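You operate a simulated robot arm through the tools that you are given. There is no shell and no other tool. Be economical: measure what you need, move in short steps, check, and stop when the job is done.

Carry out the task below with a simulated robot arm. There is one attempt and no reset: what you move stays moved.

TASK
Put the tag marked "good" from the table top on the alloy plate there and the tag that says "redo" on the silver bearing there.
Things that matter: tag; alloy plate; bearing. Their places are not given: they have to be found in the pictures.

It is judged by the outcome, as a careful person would: the job done as asked, and still so three seconds after it is handed in. It fails if anything else is knocked over, pushed out of place, dropped, spilled or broken.

THE ROBOT
A 7-joint arm with a two-finger parallel gripper, fixed in place. Base frame: the origin is at the foot of the arm, x ahead of it, y to its left, z up; the work surface is at about z = 0. Lengths are in mm, angles in degrees, forces in N, time in s.
With the tool pointing down near the work surface it reaches from about 240 to 620 mm from the base axis. Its first joint turns from -66.0 to 66.0 degrees. Payload 2.6 kg.
Tool frame: the origin (TCP) lies between the finger pads and is the grasp point; the fingertips stand 30 mm ahead of it; z points along the fingers, y is the line along which they close. The gripper opens to 94 mm. The fingers are 28 mm wide and 10 mm thick; the gripper's body (50 by 96 mm) begins 55 mm behind the TCP.
Orientation is told as [roll, pitch, yaw] about the base's x, y, z axes, in that order, counted from this pose: with the fingers straight down and closing along the base's y, the tool's x points along the base's -x, its y along +y and its z along -z.

THE INTERFACE
- The arm moves only by the tool move_arm. Its argument "plan" is a list of rows, each a list of 3 entries, a list of its own where there are three numbers: the shift along the base's x, y, z in mm, then the turn, a rotation vector about the base's x, y, z in degrees, then the gripper command, from -1 (shut) to 1 (fully open), values between in proportion. In form: [[[tx, ty, tz], [rx, ry, rz], jaw], ...]. A call has 1 to 8 rows; each row shifts and turns the commanded pose from where the row before left it. A row lasts 0.2 s, in which the tool goes at most 50 mm and 8.6 degrees; a call with a longer step from one row to the next is refused whole, and so is a gripper value outside its range. A pose out of reach is approached as far as the arm can. The call stops where the force on the tool passes 40 N (or 10 N more than at its start, if that is more) or the arm is blocked; 0.2 s more then pass. The fingers move at their own pace (about 72 mm/s each) and stop on an object; they squeeze with about 43 N. The grip force told is the motor's: it shows also when the fingers shut on nothing. Time passes only in rows, and 0.2 s behind the last, so rows that do not move let the fingers close. It gives the time, the measured TCP pose, the force on the tool (base axes), the opening and the grip force at its end, in the units of the frame above (readings bear some noise).
- Cameras (640 x 400 px; columns grow to the right, rows downward): "scene" is fixed at [20.9, 422.5, 546.1]; the picture's right is [-0.86, -0.51, 0.00], its down [-0.33, 0.55, -0.76] and it looks along [0.39, -0.66, -0.65] (base axes); focal length 328 px, centre (320, 200). "wrist" rides on the gripper at [-37, 0, -58] in the tool frame; the picture's right is [0.00, -1.00, 0.00], its down [0.97, 0.00, -0.24] and it looks along [0.24, 0.00, 0.97] (tool axes); focal length 218 px, centre (320, 200).
- grab_frame(camera): a new picture of that camera. No time passes.
- point_at(camera, pixels): for up to 12 pixels [column, row] of the newest picture of that camera ("zoom" is the newest enlarged one), the place [x, y, z] in the base frame of the surface seen there, good to about 3 mm, but the place of the scene camera against the robot may be out by one fixed shift of up to 18 mm in any direction. No time passes.
- enlarge(camera, box): a new picture of the part [left, top, right, bottom] of that camera's present view, enlarged. No time passes.
- finish_job(): hands the job in; it is judged then, once.

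Work in short steps. Measure before you move; look again where a grasp or a placing could have gone wrong, and mend it. You have 60 turns and 30 pictures in all, those below and enlarged ones among them. Open the gripper and draw the arm clear of the work before you hand the job in, unless the task says otherwise; then end with one line.

The tools are called after "Emit:" as name(argument=value, ...) on one line, values as JSON. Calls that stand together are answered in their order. move_arm: Moves the arm, as the interface text tells. Its arguments: {"type":"object","properties":{"plan":{"type":"array"}},"required":["plan"]} The other tools are called the same way: grab_frame (camera) takes a picture; point_at (camera, pixels) gives the place of the surface under pixels of a picture; enlarge (camera, box) takes an enlarged picture of a part of a camera's view; finish_job () hands the job in.

At the start:

```text
time_s: 0.0
tcp_pos: [400.9, -104.7, 196.3]
tool_rot: [-0.1, 0.0, 0.0]
ft_force: [-0.3, -0.3, 1.0]
finger_gap: 94.2
grip_force: 0.1
```

scene: 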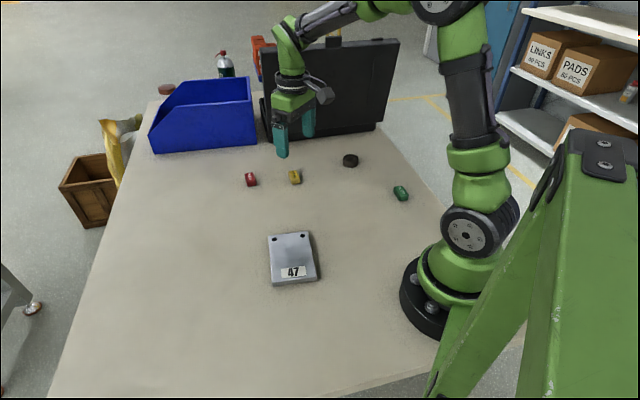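
wrist: 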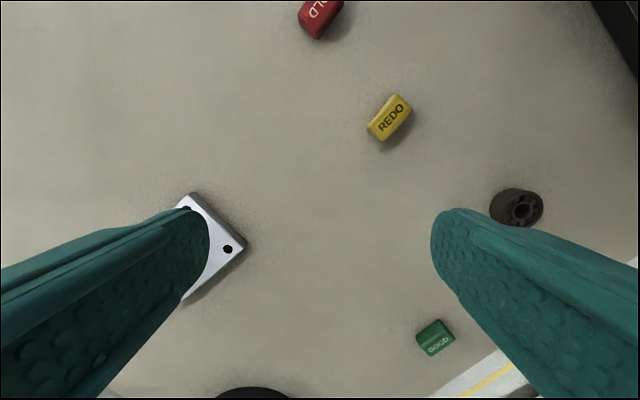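

The tags are visible: red at (251,179), yellow REDO at (295,177) and green GOOD at (401,193). The plate is at (292,258), and there is a dark round part at (350,160). I don't see a clearly silver bearing yet, so I'll enlarge the view.

Emit:
enlarge(camera="scene", box=[220, 130, 440, 300])

Emit:
enlarge(camera="scene", box=[130, 30, 410, 200])

Emit:
point_at(camera="wrist", pixels=[[390, 117], [435, 337], [516, 205], [210, 240], [228, 249], [320, 15], [243, 245], [193, 194]])

Emit:
point_at(camera="scene", pixels=[[295, 177], [401, 193], [350, 160], [292, 258], [270, 237], [310, 233], [317, 278], [273, 284], [251, 179]])

```text
2.35 times, centred on (330, 215) of scene
```

zoom: 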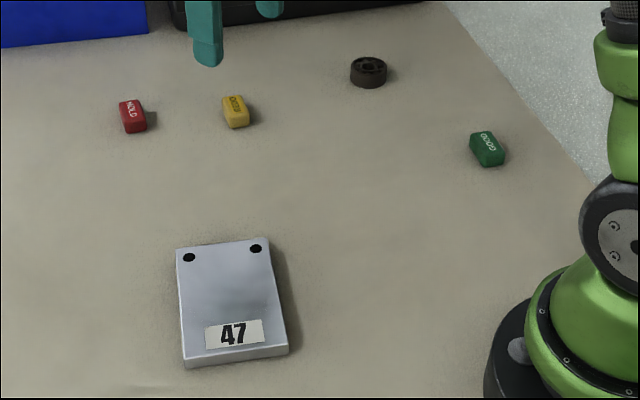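

```text
2.29 times, centred on (270, 115) of scene
```

zoom: 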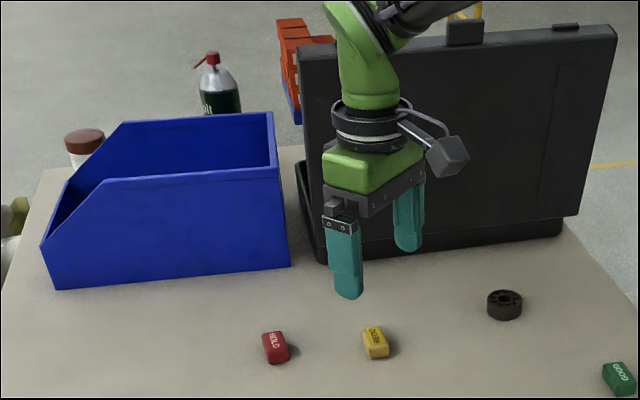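

```text
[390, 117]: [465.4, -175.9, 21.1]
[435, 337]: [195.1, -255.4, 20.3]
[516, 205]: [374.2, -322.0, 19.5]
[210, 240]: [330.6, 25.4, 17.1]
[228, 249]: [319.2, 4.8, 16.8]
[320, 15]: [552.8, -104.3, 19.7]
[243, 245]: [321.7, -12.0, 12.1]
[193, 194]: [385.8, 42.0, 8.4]
```

```text
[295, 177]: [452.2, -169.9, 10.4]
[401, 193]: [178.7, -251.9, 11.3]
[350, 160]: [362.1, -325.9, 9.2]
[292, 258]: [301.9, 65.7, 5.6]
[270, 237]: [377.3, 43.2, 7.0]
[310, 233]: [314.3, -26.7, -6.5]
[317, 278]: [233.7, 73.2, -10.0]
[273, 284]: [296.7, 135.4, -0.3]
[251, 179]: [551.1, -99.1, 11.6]
```

No silver bearing is in plain sight, and the dark part needs a closer look. I'll enlarge it and measure the case and bin so I can look behind them.

Emit:
enlarge(camera="wrist", box=[460, 160, 580, 235])

Emit:
point_at(camera="scene", pixels=[[155, 150], [255, 142], [248, 78], [180, 82], [275, 138], [372, 128], [398, 40], [270, 50], [165, 90], [240, 95]])

```text
5.33 times, centred on (520, 198) of wrist
```

zoom: 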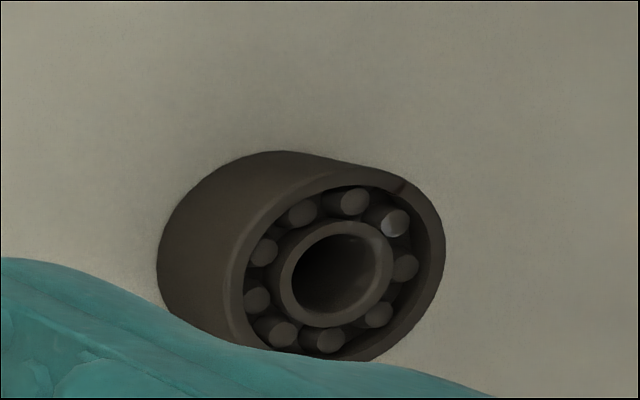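

```text
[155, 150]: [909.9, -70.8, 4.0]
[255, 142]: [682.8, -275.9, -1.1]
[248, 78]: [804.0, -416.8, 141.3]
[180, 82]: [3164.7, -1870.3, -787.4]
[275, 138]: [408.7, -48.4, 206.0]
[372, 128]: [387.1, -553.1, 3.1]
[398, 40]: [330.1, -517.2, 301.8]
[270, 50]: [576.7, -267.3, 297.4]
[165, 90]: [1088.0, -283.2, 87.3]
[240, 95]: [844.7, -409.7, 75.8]
```

The dark part is a bearing at about (374,-322), but it looks dark brown rather than silver. Before deciding, I'll raise the arm and tilt it to look around, including behind the case.

Emit:
move_arm(plan=[[[0, 0, 40], [0, -8, 0], 1], [[0, 0, 40], [0, -8, 0], 1], [[0, 0, 40], [0, -8, 0], 1], [[0, 0, 40], [0, -8, 0], 1], [[0, 0, 40], [0, 0, 0], 1], [[0, 0, 40], [0, 0, 0], 1]])

Emit:
grab_frame(camera="wrist")

Emit:
grab_frame(camera="scene")

```text
time_s: 1.4
tcp_pos: [401.4, -105.8, 435.4]
tool_rot: [0.0, -31.9, 0.0]
ft_force: [0.2, 0.5, -0.4]
finger_gap: 94.3
grip_force: 0.0
```

```text
24 pictures are left
```

wrist: 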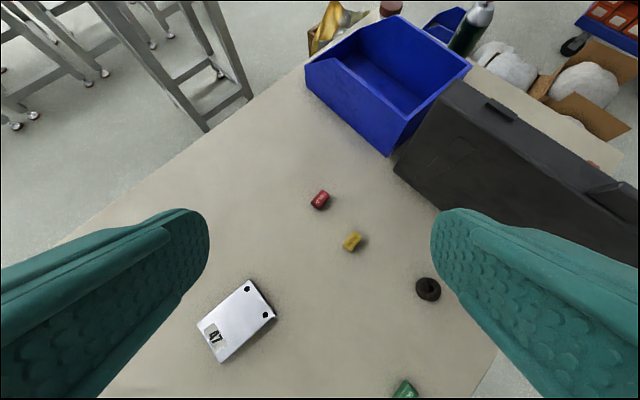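

```text
23 pictures are left
```

scene: 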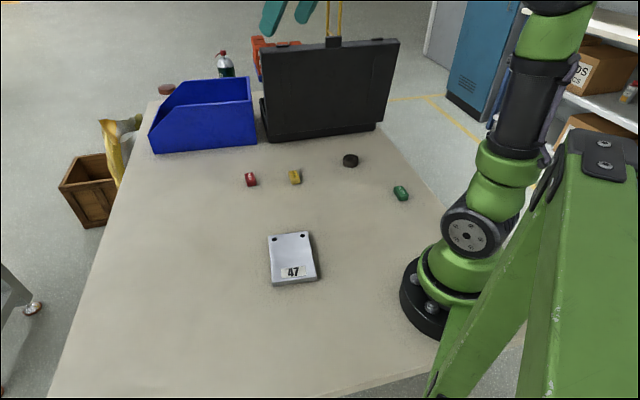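

The bin is empty. Next I'll look behind the case by moving toward -y, going higher and turning right.

Emit:
move_arm(plan=[[[0, -40, 30], [0, 0, -8], 1], [[0, -40, 30], [0, 0, -8], 1], [[0, -40, 30], [0, 0, -8], 1], [[0, -40, 30], [0, 0, -8], 1], [[0, -40, 0], [0, 0, -8], 1], [[0, 0, 0], [0, 0, 0], 1]])

Emit:
grab_frame(camera="wrist")

```text
time_s: 2.8
tcp_pos: [407.3, -277.7, 533.8]
tool_rot: [0.1, -32.1, -40.0]
ft_force: [0.0, -0.3, -0.3]
finger_gap: 94.1
grip_force: 0.0
out of reach, approached as far as the arm can: row 4, 5
```

```text
22 pictures are left
```

wrist: 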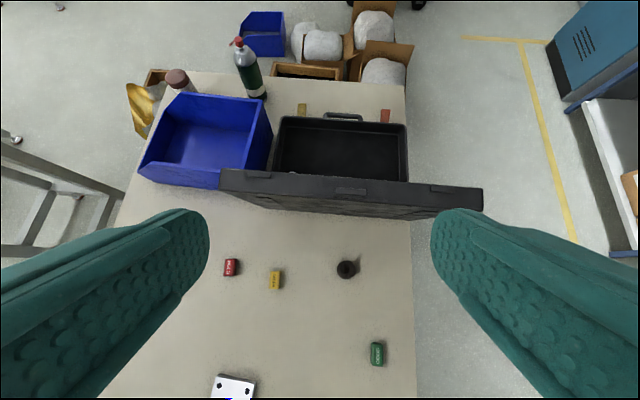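

The case is an open tool case with something small and pale inside at (293,174). I'll enlarge it.

Emit:
enlarge(camera="wrist", box=[240, 90, 440, 215])

Emit:
point_at(camera="wrist", pixels=[[293, 174], [340, 150], [350, 188], [302, 108], [385, 115]])

```text
3.20 times, centred on (340, 152) of wrist
```

zoom: 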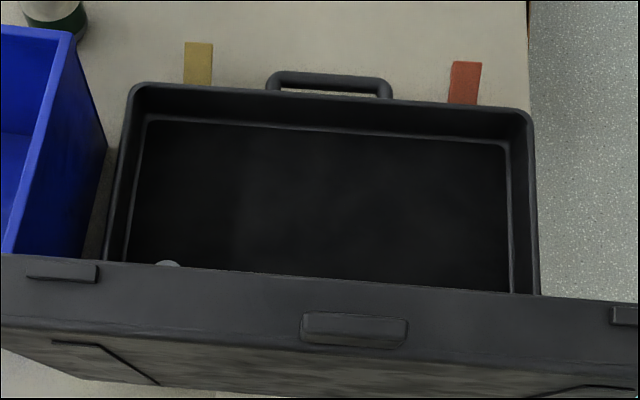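

```text
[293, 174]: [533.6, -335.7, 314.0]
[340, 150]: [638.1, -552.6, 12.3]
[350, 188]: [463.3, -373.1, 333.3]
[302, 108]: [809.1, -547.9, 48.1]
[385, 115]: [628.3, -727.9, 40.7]
```

Something silver is in the case, just behind the lid and near its left end. I'll move the camera over the lid to see it.

Emit:
move_arm(plan=[[[20, -15, -10], [0, 0, 0], 1], [[25, -20, -10], [0, 0, 0], 1], [[25, -20, -10], [0, 0, 0], 1], [[25, -20, -10], [0, 0, 0], 1], [[0, 0, 0], [0, 0, 0], 1]])

Emit:
grab_frame(camera="wrist")

```text
time_s: 4.0
tcp_pos: [490.5, -298.1, 455.4]
tool_rot: [0.0, -32.1, -40.0]
ft_force: [0.0, 0.0, 0.1]
finger_gap: 94.0
grip_force: 0.0
out of reach, approached as far as the arm can: row 1, 2, 3, 4
```

```text
20 pictures are left
```

wrist: 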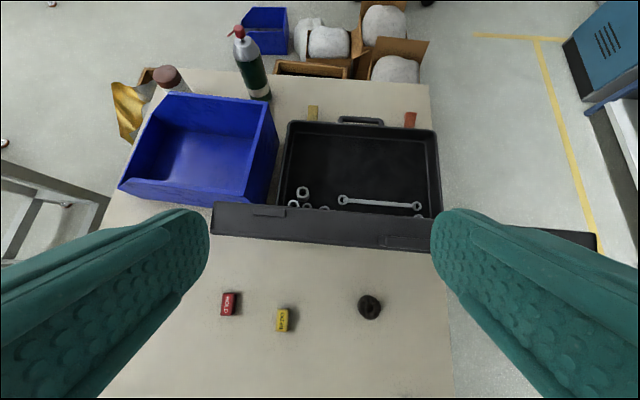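

Emit:
enlarge(camera="wrist", box=[270, 165, 440, 250])

Emit:
enlarge(camera="wrist", box=[330, 270, 410, 320])

```text
3.76 times, centred on (355, 208) of wrist
```

zoom: 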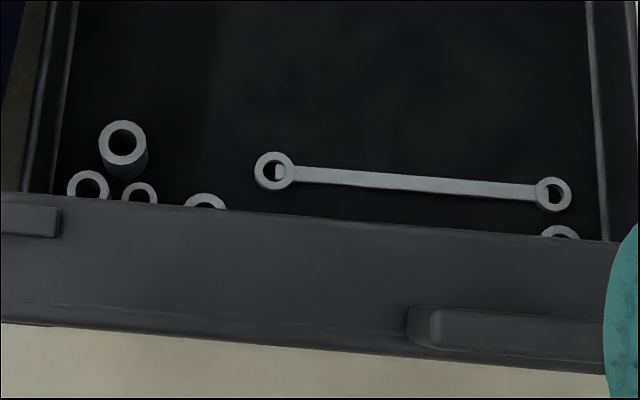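

```text
8.00 times, centred on (370, 295) of wrist
```

zoom: 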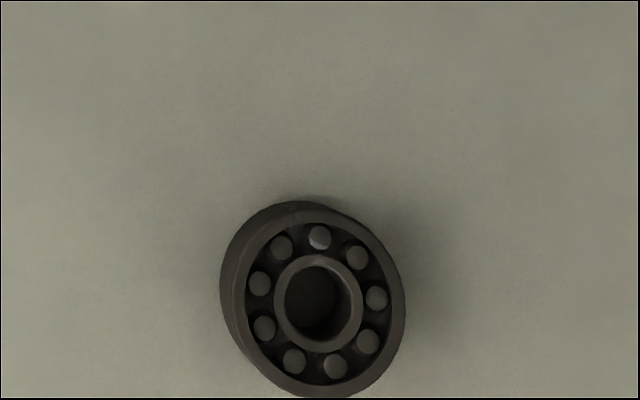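

The case holds only sockets and a spanner, so the only bearing is the one on the table at about (374,-322), and that is my target. Next I'll level the tool and go above the REDO tag.

Emit:
move_arm(plan=[[[-8, 40, 0], [5.14, 6.13, 0], 1], [[-8, 40, 0], [5.14, 6.13, 0], 1], [[-8, 40, -20], [5.14, 6.13, 0], 1], [[0, 0, -45], [5.14, 6.13, 0], 1], [[0, 0, -45], [0, 0, 0], 1], [[0, 0, -45], [0, 0, 0], 1], [[0, 0, -45], [0, 0, 0], 1]])

```text
time_s: 5.6
tcp_pos: [461.6, -168.6, 241.1]
tool_rot: [0.0, 0.0, -39.9]
ft_force: [0.6, 0.2, -0.2]
finger_gap: 93.9
grip_force: 0.0
out of reach, approached as far as the arm can: row 1, 2
```

Emit:
move_arm(plan=[[[4, -7, -45], [0, 0, -8], 1], [[0, 0, -45], [0, 0, -5], 1], [[0, 0, 0], [0, 0, 0], 1]])

Emit:
grab_frame(camera="wrist")

```text
time_s: 6.4
tcp_pos: [465.2, -176.7, 150.9]
tool_rot: [0.1, 0.0, -53.1]
ft_force: [0.3, 0.4, -0.4]
finger_gap: 93.8
grip_force: 0.0
```

```text
17 pictures are left
```

wrist: 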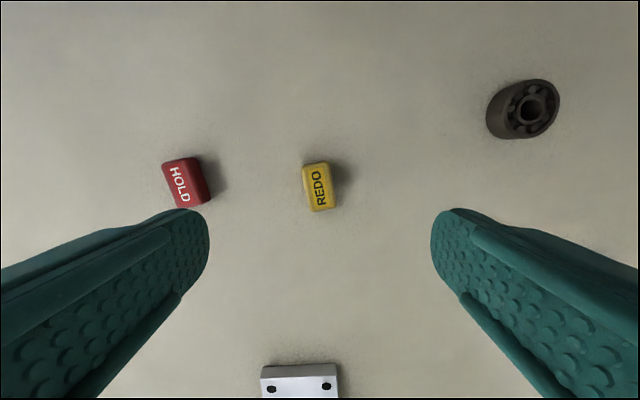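

The REDO tag is nearly centred and its long side runs nearly up and down the picture. I'll measure its ends and the bearing.

Emit:
point_at(camera="wrist", pixels=[[316, 166], [322, 206], [307, 188], [332, 185], [320, 187], [530, 109], [512, 107], [548, 110], [530, 90], [528, 128]])

Emit:
enlarge(camera="wrist", box=[280, 150, 360, 220])

```text
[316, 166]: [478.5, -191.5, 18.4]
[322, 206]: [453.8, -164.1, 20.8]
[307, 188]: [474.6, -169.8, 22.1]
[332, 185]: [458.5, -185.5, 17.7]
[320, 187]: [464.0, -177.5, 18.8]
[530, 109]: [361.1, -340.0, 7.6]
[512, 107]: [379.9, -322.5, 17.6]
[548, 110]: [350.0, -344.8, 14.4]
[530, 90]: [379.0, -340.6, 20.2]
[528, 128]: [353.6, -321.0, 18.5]
```

```text
5.71 times, centred on (320, 185) of wrist
```

zoom: 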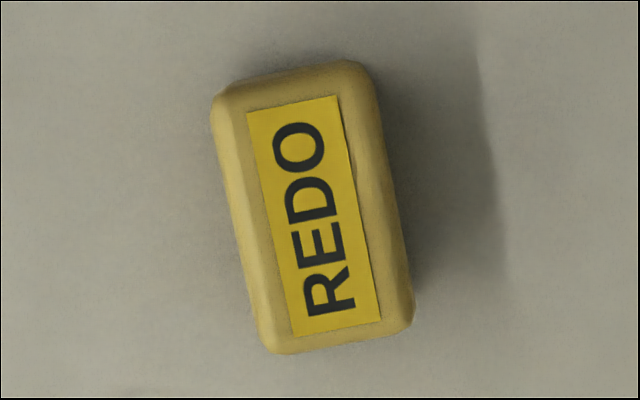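

The REDO tag measures about 34x22x20, is centred near (465,-177), and leans about 10° from the tool. I'll turn to match, descend and grip.

Emit:
move_arm(plan=[[[0, -1, -40], [0, 0, 8], 0.2], [[0, 0, -40], [0, 0, 2.5], 0.2], [[0, 0, -27], [0, 0, 0], 0.2], [[0, 0, -10], [0, 0, 0], 0.2], [[0, 0, 0], [0, 0, 0], -1], [[0, 0, 0], [0, 0, 0], -1], [[0, 0, 0], [0, 0, 0], -1]])

```text
time_s: 8.0
tcp_pos: [464.8, -177.9, 35.4]
tool_rot: [-0.1, 0.0, -42.4]
ft_force: [0.6, -0.3, 0.7]
finger_gap: 24.6
grip_force: 43.1
```

It's gripped at 24.6 mm. I'll lift and move to just short of the bearing so I can measure it.

Emit:
move_arm(plan=[[[0, 0, 45], [0, 0, 0], -1], [[0, 0, 45], [0, 0, 0], -1], [[-38, -27, 0], [0, 0, 0], -1], [[-38, -27, 0], [0, 0, 0], -1], [[-38, -27, 0], [0, 0, 0], -1], [[-37, -25, 0], [0, 0, 0], -1], [[0, 0, 0], [0, 0, 0], -1]])

Emit:
grab_frame(camera="wrist")

```text
time_s: 9.6
tcp_pos: [311.5, -288.3, 125.6]
tool_rot: [0.0, 0.0, -42.4]
ft_force: [0.5, -0.7, -0.7]
finger_gap: 0.0
grip_force: 33.0
```

```text
15 pictures are left
```

wrist: 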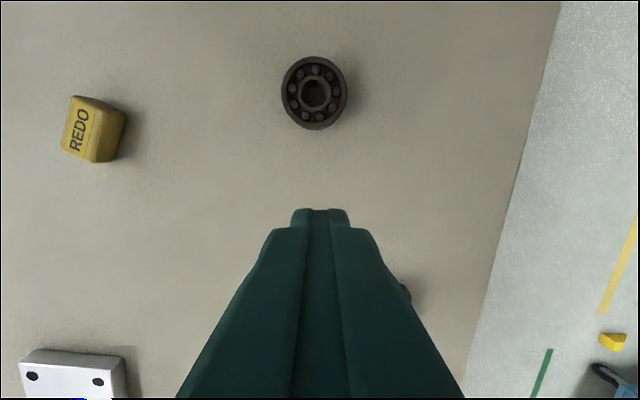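

The tag slipped out and is still on the table at (93,130). I'll measure both the bearing and the tag from here.

Emit:
point_at(camera="wrist", pixels=[[285, 90], [346, 92], [314, 58], [316, 127], [304, 92], [324, 92], [76, 98], [103, 108], [64, 147], [92, 160], [80, 130], [120, 120]])

Emit:
enlarge(camera="wrist", box=[40, 80, 150, 180])

```text
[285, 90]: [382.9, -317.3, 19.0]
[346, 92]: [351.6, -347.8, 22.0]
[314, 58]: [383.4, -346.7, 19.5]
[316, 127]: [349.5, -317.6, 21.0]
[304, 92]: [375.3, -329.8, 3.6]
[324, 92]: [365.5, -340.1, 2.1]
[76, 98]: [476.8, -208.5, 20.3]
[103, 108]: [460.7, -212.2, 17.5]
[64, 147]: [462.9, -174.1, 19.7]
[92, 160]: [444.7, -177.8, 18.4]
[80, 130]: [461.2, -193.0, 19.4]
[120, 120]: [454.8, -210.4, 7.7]
```

```text
4.00 times, centred on (95, 130) of wrist
```

zoom: 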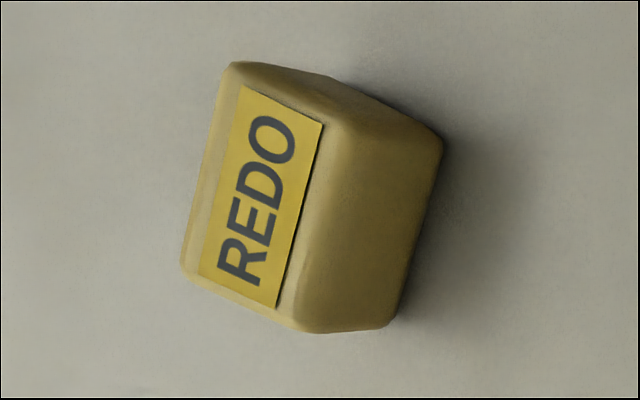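

The bearing centre is about (367,-332) with its top at z≈20. The REDO tag now lies at about (461,-193) and has turned, so I'll go back above it and look before gripping lower.

Emit:
move_arm(plan=[[[38, 24, 0], [0, 0, -8], 0.2], [[38, 24, 0], [0, 0, -8], 0.2], [[38, 24, 0], [0, 0, -8], 0.2], [[36, 23, 0], [0, 0, -2], 0.2], [[0, 0, 0], [0, 0, 0], 0.2]])

Emit:
enlarge(camera="wrist", box=[240, 120, 400, 220])

```text
time_s: 10.8
tcp_pos: [461.7, -190.1, 127.0]
tool_rot: [-0.1, -0.1, -68.5]
ft_force: [1.1, -0.9, -0.4]
finger_gap: 56.4
grip_force: 0.1
```

```text
4.00 times, centred on (320, 170) of wrist
```

zoom: 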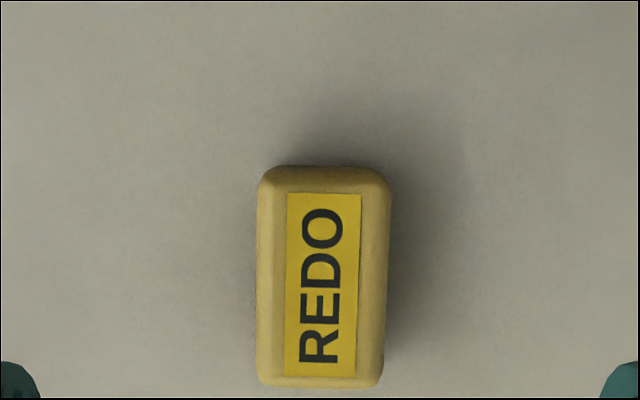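

Emit:
point_at(camera="zoom", pixels=[[265, 180], [383, 182], [262, 375], [375, 378], [323, 283], [322, 190], [322, 372]])

```text
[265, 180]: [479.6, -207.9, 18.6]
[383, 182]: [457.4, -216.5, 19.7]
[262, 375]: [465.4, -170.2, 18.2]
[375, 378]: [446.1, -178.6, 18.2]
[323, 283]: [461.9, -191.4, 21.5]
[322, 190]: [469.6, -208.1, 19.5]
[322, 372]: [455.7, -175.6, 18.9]
```

It's aligned and centred at (462,-193). I'll descend to z≈32 so the fingertips are near the table, grip, then lift slowly and check the gap.

Emit:
move_arm(plan=[[[0.5, -3, -40], [0, 0, 1], 0.2], [[0, 0, -35], [0, 0, 0], 0.2], [[0, 0, -15], [0, 0, 0], 0.2], [[0, 0, -5.5], [0, 0, 0], 0.2], [[0, 0, 0], [0, 0, 0], -0.5], [[0, 0, 0], [0, 0, 0], -1], [[0, 0, 0], [0, 0, 0], -1], [[0, 0, 0], [0, 0, 0], -1]])

Emit:
move_arm(plan=[[[0, 0, 3], [0, 0, 0], -1], [[0, 0, 6], [0, 0, 0], -1], [[0, 0, 10], [0, 0, 0], -1], [[0, 0, 10], [0, 0, 0], -1]])

```text
time_s: 12.6
tcp_pos: [463.8, -192.6, 30.8]
tool_rot: [-0.1, 0.0, -67.5]
ft_force: [-0.5, 0.1, -0.6]
finger_gap: 24.5
grip_force: 43.0
```

```text
time_s: 13.6
tcp_pos: [464.3, -192.3, 59.5]
tool_rot: [-0.1, 0.0, -67.5]
ft_force: [-0.3, 0.4, -0.7]
finger_gap: 24.6
grip_force: 42.3
```

It's held at 24.6 mm. I'll raise it and carry it gently toward the bearing.

Emit:
move_arm(plan=[[[0, 0, 12], [0, 0, 0], -1], [[0, 0, 12], [0, 0, 0], -1], [[-8, -11, 0], [0, 0, 0], -1], [[-15, -22, 0], [0, 0, 0], -1], [[-15, -22, 0], [0, 0, 0], -1], [[-15, -22, 0], [0, 0, 0], -1], [[-14, -20, 0], [0, 0, 0], -1], [[0, 0, 0], [0, 0, 0], -1]])

Emit:
grab_frame(camera="wrist")

```text
time_s: 15.4
tcp_pos: [395.4, -288.3, 84.1]
tool_rot: [0.0, 0.0, -67.5]
ft_force: [-0.2, -0.2, -0.6]
finger_gap: 24.7
grip_force: 42.8
```

```text
12 pictures are left
```

wrist: 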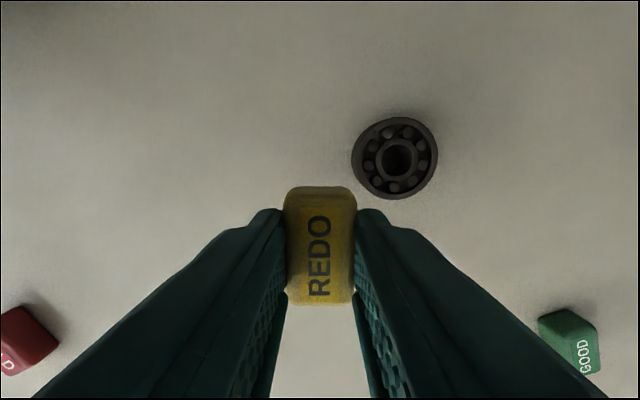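

The tag is held straight and the bearing is at (397,158). I'll measure the bearing's rim and the tag.

Emit:
point_at(camera="wrist", pixels=[[355, 158], [434, 155], [395, 121], [397, 193], [320, 200], [320, 298], [432, 140], [360, 178]])

```text
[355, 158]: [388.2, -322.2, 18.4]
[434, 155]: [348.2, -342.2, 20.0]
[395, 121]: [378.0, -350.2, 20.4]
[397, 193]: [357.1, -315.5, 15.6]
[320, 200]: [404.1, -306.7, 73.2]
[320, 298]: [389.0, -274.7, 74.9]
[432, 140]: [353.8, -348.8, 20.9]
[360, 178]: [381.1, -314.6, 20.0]
```

The bearing centre is about (368,-332) with its top at z≈20, and the tag centre is (396.5,-290.7). I'll move over and lower in small steps to z≈52.

Emit:
move_arm(plan=[[[-10, -14, 0], [0, 0, 0], -1], [[-10, -15, 0], [0, 0, 0], -1], [[-8.7, -12.6, 0], [0, 0, 0], -1], [[0, 0, -10], [0, 0, 0], -1], [[0, 0, -12], [0, 0, 0], -1], [[0, 0, -6], [0, 0, 0], -1], [[0, 0, 0], [0, 0, 0], -1]])

```text
time_s: 17.0
tcp_pos: [367.7, -331.6, 56.2]
tool_rot: [0.0, 0.2, -67.5]
ft_force: [0.3, -0.6, -0.6]
finger_gap: 24.7
grip_force: 43.4
```

Emit:
move_arm(plan=[[[0, 0, -2], [0, 0, 0], -1], [[0, 0, -1.5], [0, 0, 0], -1], [[0, 0, -1], [0, 0, 0], -1], [[0, 0, 0], [0, 0, 0], -1]])

```text
time_s: 18.0
tcp_pos: [369.0, -331.4, 50.7]
tool_rot: [0.0, 0.0, -67.6]
ft_force: [0.1, 0.0, -0.7]
finger_gap: 24.8
grip_force: 43.3
```

Emit:
move_arm(plan=[[[0, 0, -0.7], [0, 0, 0], -1], [[0, 0, 0], [0, 0, 0], -1]])

```text
time_s: 18.6
tcp_pos: [369.0, -331.4, 51.7]
tool_rot: [0.1, 0.0, -67.5]
ft_force: [-0.7, -0.3, 1.3]
finger_gap: 24.4
grip_force: 42.8
```

Emit:
move_arm(plan=[[[0, 0, -0.8], [0, 0, 0], -1], [[0, 0, 0], [0, 0, 0], -1]])

```text
time_s: 19.2
tcp_pos: [369.1, -331.6, 50.3]
tool_rot: [-0.1, -0.1, -67.5]
ft_force: [-0.9, 0.6, 9.4]
finger_gap: 24.6
grip_force: 42.9
```

There is contact at 9.4 N. I'll open a little at a time, then rise.

Emit:
move_arm(plan=[[[0, 0, 0.5], [0, 0, 0], -0.35], [[0, 0, 0], [0, 0, 0], -0.2], [[0, 0, 0], [0, 0, 0], -0.1], [[0, 0, 10], [0, 0, 0], -0.1], [[0, 0, 25], [0, 0, 0], -0.1], [[0, 0, 40], [0, 0, 0], -0.1], [[0, 0, 0], [0, 0, 0], -0.1]])

Emit:
grab_frame(camera="wrist")

```text
time_s: 20.8
tcp_pos: [368.3, -329.8, 125.4]
tool_rot: [0.0, 0.0, -67.5]
ft_force: [0.6, 0.5, 0.0]
finger_gap: 42.2
grip_force: 0.0
```

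```text
11 pictures are left
```

wrist: 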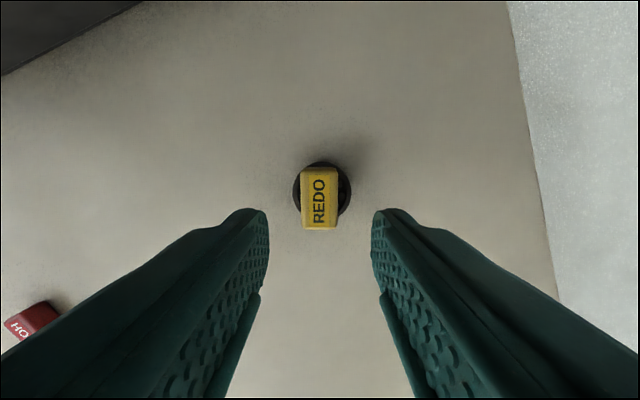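

REDO sits centred on the bearing. Next I'll go above the GOOD tag near (195,-255).

Emit:
move_arm(plan=[[[0, 0, 10], [0, 0, 0], 0.2], [[-35, 15, 0], [0, 0, 0], 0.2], [[-35, 15, 0], [0, 0, 0], 0.2], [[-35, 15, 0], [0, 0, 0], 0.2], [[-35, 15, 0], [0, 0, 0], 0.2], [[-33, 15, -5], [0, 0, 0], 0.2], [[0, 0, 0], [0, 0, 0], 0.2]])

Emit:
grab_frame(camera="wrist")

```text
time_s: 22.4
tcp_pos: [195.5, -255.6, 129.5]
tool_rot: [-0.1, -0.1, -67.4]
ft_force: [-0.3, 0.8, 0.5]
finger_gap: 56.3
grip_force: 0.0
```

```text
10 pictures are left
```

wrist: 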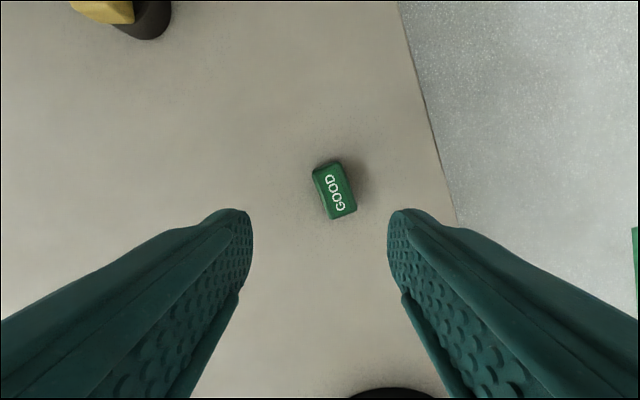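

GOOD is at (335,190), leaning left by roughly 15°. I'll measure it.

Emit:
enlarge(camera="wrist", box=[295, 145, 375, 235])

Emit:
point_at(camera="wrist", pixels=[[327, 166], [343, 214], [322, 192], [349, 187], [335, 190], [316, 172], [339, 165], [332, 217], [355, 209]])

```text
4.44 times, centred on (335, 190) of wrist
```

zoom: 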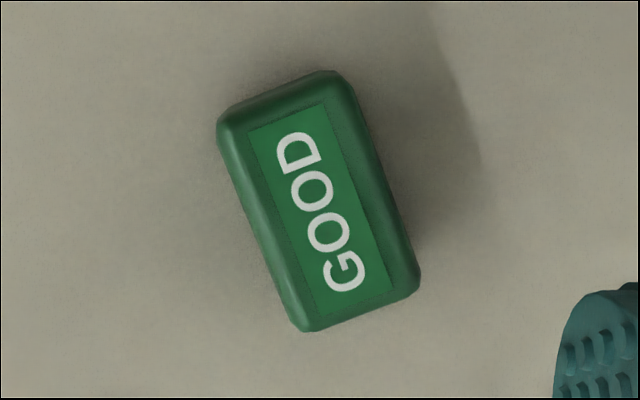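

```text
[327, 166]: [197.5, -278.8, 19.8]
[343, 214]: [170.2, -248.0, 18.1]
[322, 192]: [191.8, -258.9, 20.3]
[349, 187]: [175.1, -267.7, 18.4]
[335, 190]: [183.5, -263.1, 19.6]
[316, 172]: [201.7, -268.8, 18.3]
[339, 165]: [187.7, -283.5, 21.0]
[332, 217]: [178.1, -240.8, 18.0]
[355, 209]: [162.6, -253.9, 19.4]
```

GOOD's centre is (183,-262), with a long axis needing yaw -48. I'll align, descend, grip and lift slowly.

Emit:
move_arm(plan=[[[-12.5, -6.4, -20], [0, 0, 8], 0.2], [[0, 0, -30], [0, 0, 8], 0.2], [[0, 0, -28], [0, 0, 3.3], 0.2], [[0, 0, -14], [0, 0, 0], 0.2], [[0, 0, -6], [0, 0, 0], 0.2], [[0, 0, 0], [0, 0, 0], 0.2]])

Emit:
move_arm(plan=[[[0, 0, 0], [0, 0, 0], -0.5], [[0, 0, 0], [0, 0, 0], -1], [[0, 0, 0], [0, 0, 0], -1], [[0, 0, 0], [0, 0, 0], -1]])

Emit:
move_arm(plan=[[[0, 0, 3], [0, 0, 0], -1], [[0, 0, 6], [0, 0, 0], -1], [[0, 0, 10], [0, 0, 0], -1], [[0, 0, 12], [0, 0, 0], -1], [[0, 0, 12], [0, 0, 0], -1], [[0, 0, 12], [0, 0, 0], -1]])

```text
time_s: 23.8
tcp_pos: [183.3, -262.0, 30.9]
tool_rot: [-0.1, 0.1, -48.1]
ft_force: [-0.6, 0.9, -0.6]
finger_gap: 56.5
grip_force: 0.0
```

```text
time_s: 24.8
tcp_pos: [183.3, -261.5, 32.6]
tool_rot: [0.0, 0.0, -48.1]
ft_force: [-0.2, 0.4, -1.2]
finger_gap: 24.3
grip_force: 43.1
```

```text
time_s: 26.2
tcp_pos: [184.0, -262.0, 87.1]
tool_rot: [-0.1, 0.0, -48.2]
ft_force: [0.3, 0.4, 0.1]
finger_gap: 24.6
grip_force: 43.5
```

It's held. The plate's centre is around (315,60), so I'll carry the tag there gently at a raised height.

Emit:
move_arm(plan=[[[4, 10, 15], [0, 0, 0], -1], [[8, 20, 15], [0, 0, 0], -1], [[11, 27, 10], [0, 0, 0], -1], [[11, 27, 0], [0, 0, 0], -1], [[11, 27, 0], [0, 0, 0], -1], [[11, 27, 0], [0, 0, 0], -1], [[11, 27, 0], [0, 0, 0], -1], [[8, 20, 0], [0, 0, 0], -1]])

Emit:
move_arm(plan=[[[8, 20, 0], [0, 0, 0], -1], [[11, 27, 0], [0, 0, 0], -1], [[11, 27, 0], [0, 0, 0], -1], [[11, 27, 0], [0, 0, 0], -1], [[8, 20, 0], [0, 0, 0], -1], [[4, 8, 0], [0, 0, 0], -1], [[0, 0, 0], [0, 0, 0], -1]])

Emit:
grab_frame(camera="wrist")

```text
time_s: 28.0
tcp_pos: [257.6, -75.8, 127.4]
tool_rot: [0.0, 0.0, -48.2]
ft_force: [-0.2, 1.1, -0.7]
finger_gap: 24.3
grip_force: 42.7
```

```text
time_s: 29.6
tcp_pos: [309.2, 54.1, 126.8]
tool_rot: [0.0, 0.0, -48.2]
ft_force: [0.5, 0.4, -0.8]
finger_gap: 24.6
grip_force: 43.3
```

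```text
8 pictures are left
```

wrist: 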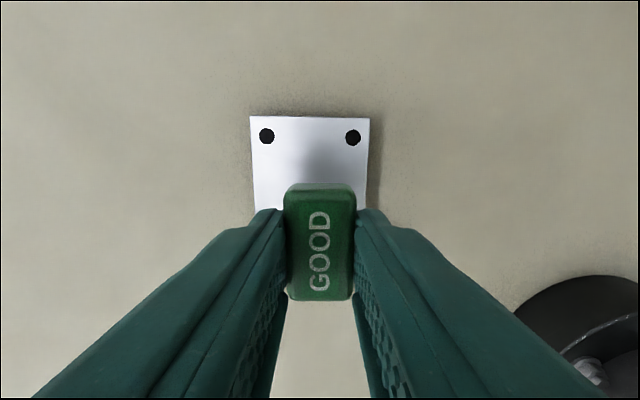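

Emit:
point_at(camera="wrist", pixels=[[252, 119], [367, 120], [256, 190], [365, 190], [266, 136], [353, 138], [320, 200], [320, 292], [310, 160]])

Emit:
point_at(camera="scene", pixels=[[274, 239], [302, 237], [281, 271], [305, 270], [292, 253], [313, 274], [273, 279]])

```text
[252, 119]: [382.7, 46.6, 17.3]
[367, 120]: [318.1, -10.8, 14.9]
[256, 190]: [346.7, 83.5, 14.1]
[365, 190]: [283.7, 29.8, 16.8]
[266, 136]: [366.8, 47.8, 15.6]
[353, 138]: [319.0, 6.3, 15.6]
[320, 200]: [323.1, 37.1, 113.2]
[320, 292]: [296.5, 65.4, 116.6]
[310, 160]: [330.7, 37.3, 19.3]
```

```text
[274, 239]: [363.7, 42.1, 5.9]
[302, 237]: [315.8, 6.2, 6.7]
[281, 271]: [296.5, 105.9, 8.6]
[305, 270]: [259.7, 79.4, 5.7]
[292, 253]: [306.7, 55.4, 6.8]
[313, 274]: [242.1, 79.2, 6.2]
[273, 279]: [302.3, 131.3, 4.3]
```

The plate top is at z≈16 and the clear spot between the holes and the label is about (314,58). The tag centre is at (310,51), so I'll shift slightly and descend.

Emit:
move_arm(plan=[[[4, 6, -10], [0, 0, 0], -1], [[0, 0, -20], [0, 0, 0], -1], [[0, 0, -20], [0, 0, 0], -1], [[0, 0, -14], [0, 0, 0], -1], [[0, 0, -8], [0, 0, 0], -1], [[0, 0, -3.5], [0, 0, 0], -1], [[0, 0, 0], [0, 0, 0], -1]])

Emit:
move_arm(plan=[[[0, 0, -1.3], [0, 0, 0], -1], [[0, 0, -0.7], [0, 0, 0], -1], [[0, 0, 0], [0, 0, 0], -1]])

```text
time_s: 31.2
tcp_pos: [312.9, 59.7, 52.9]
tool_rot: [0.1, 0.0, -48.2]
ft_force: [0.0, 0.3, -0.9]
finger_gap: 24.7
grip_force: 42.8
```

```text
time_s: 32.0
tcp_pos: [313.4, 58.3, 50.3]
tool_rot: [0.1, 0.1, -48.3]
ft_force: [-0.1, -0.2, -0.1]
finger_gap: 24.7
grip_force: 42.9
```

Emit:
move_arm(plan=[[[0, 0, -1], [0, 0, 0], -1], [[0, 0, 0], [0, 0, 0], -1]])

Emit:
move_arm(plan=[[[0, 0, -0.7], [0, 0, 0], -1], [[0, 0, 0], [0, 0, 0], -1]])

```text
time_s: 32.6
tcp_pos: [313.2, 58.4, 49.9]
tool_rot: [0.0, 0.1, -48.2]
ft_force: [-0.5, 1.1, -0.6]
finger_gap: 24.6
grip_force: 42.7
```

```text
time_s: 33.2
tcp_pos: [316.0, 58.8, 47.6]
tool_rot: [0.0, 0.0, -48.3]
ft_force: [0.5, -0.3, -0.4]
finger_gap: 24.5
grip_force: 43.2
```

Emit:
move_arm(plan=[[[0, 0, -0.8], [0, 0, 0], -1], [[0, 0, 0], [0, 0, 0], -1]])

```text
time_s: 33.8
tcp_pos: [315.5, 57.6, 47.5]
tool_rot: [0.0, 0.0, -48.2]
ft_force: [-0.2, -0.7, 5.1]
finger_gap: 24.8
grip_force: 43.5
```

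There is contact at 5 N. I'll release and rise.

Emit:
move_arm(plan=[[[0, 0, 0.3], [0, 0, 0], -0.35], [[0, 0, 0], [0, 0, 0], -0.2], [[0, 0, 0], [0, 0, 0], -0.1], [[0, 0, 10], [0, 0, 0], -0.1], [[0, 0, 25], [0, 0, 0], 0], [[0, 0, 40], [0, 0, 0], 0.5], [[0, 0, 45], [0, 0, 0], 1], [[0, 0, 45], [0, 0, 0], 1]])

Emit:
grab_frame(camera="wrist")

Emit:
enlarge(camera="scene", box=[220, 130, 440, 300])

```text
time_s: 35.6
tcp_pos: [314.9, 55.0, 213.1]
tool_rot: [-0.1, -0.1, -48.2]
ft_force: [-1.5, 0.5, 1.3]
finger_gap: 94.2
grip_force: 0.0
```

```text
7 pictures are left
```

wrist: 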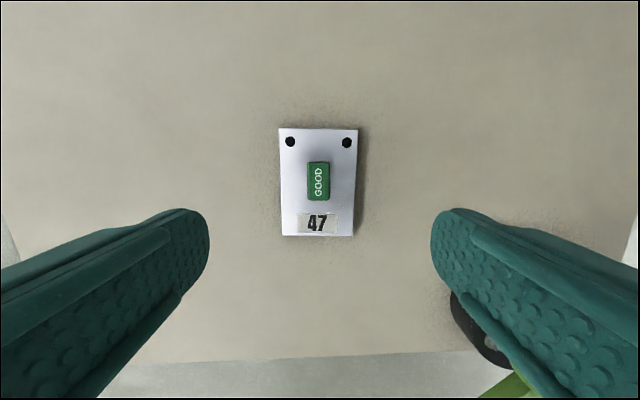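

```text
2.35 times, centred on (330, 215) of scene
```

zoom: 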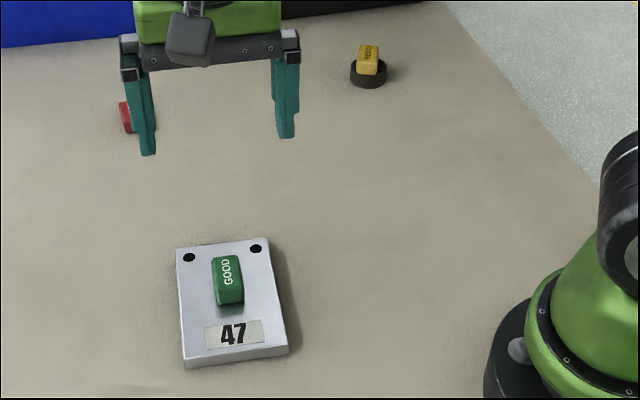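

Both tags are in place, nothing else has been disturbed, and the arm is clear with the gripper open. I'm handing the job in.

Emit:
finish_job()

```text
The job is handed in.
```

The "good" tag is on the alloy plate and the "redo" tag is on the bearing; that bearing looks dark rather than silver, but it was the only one I found. The "redo" tag slipped from the first grip and shifted slightly on the table before I picked it up again.
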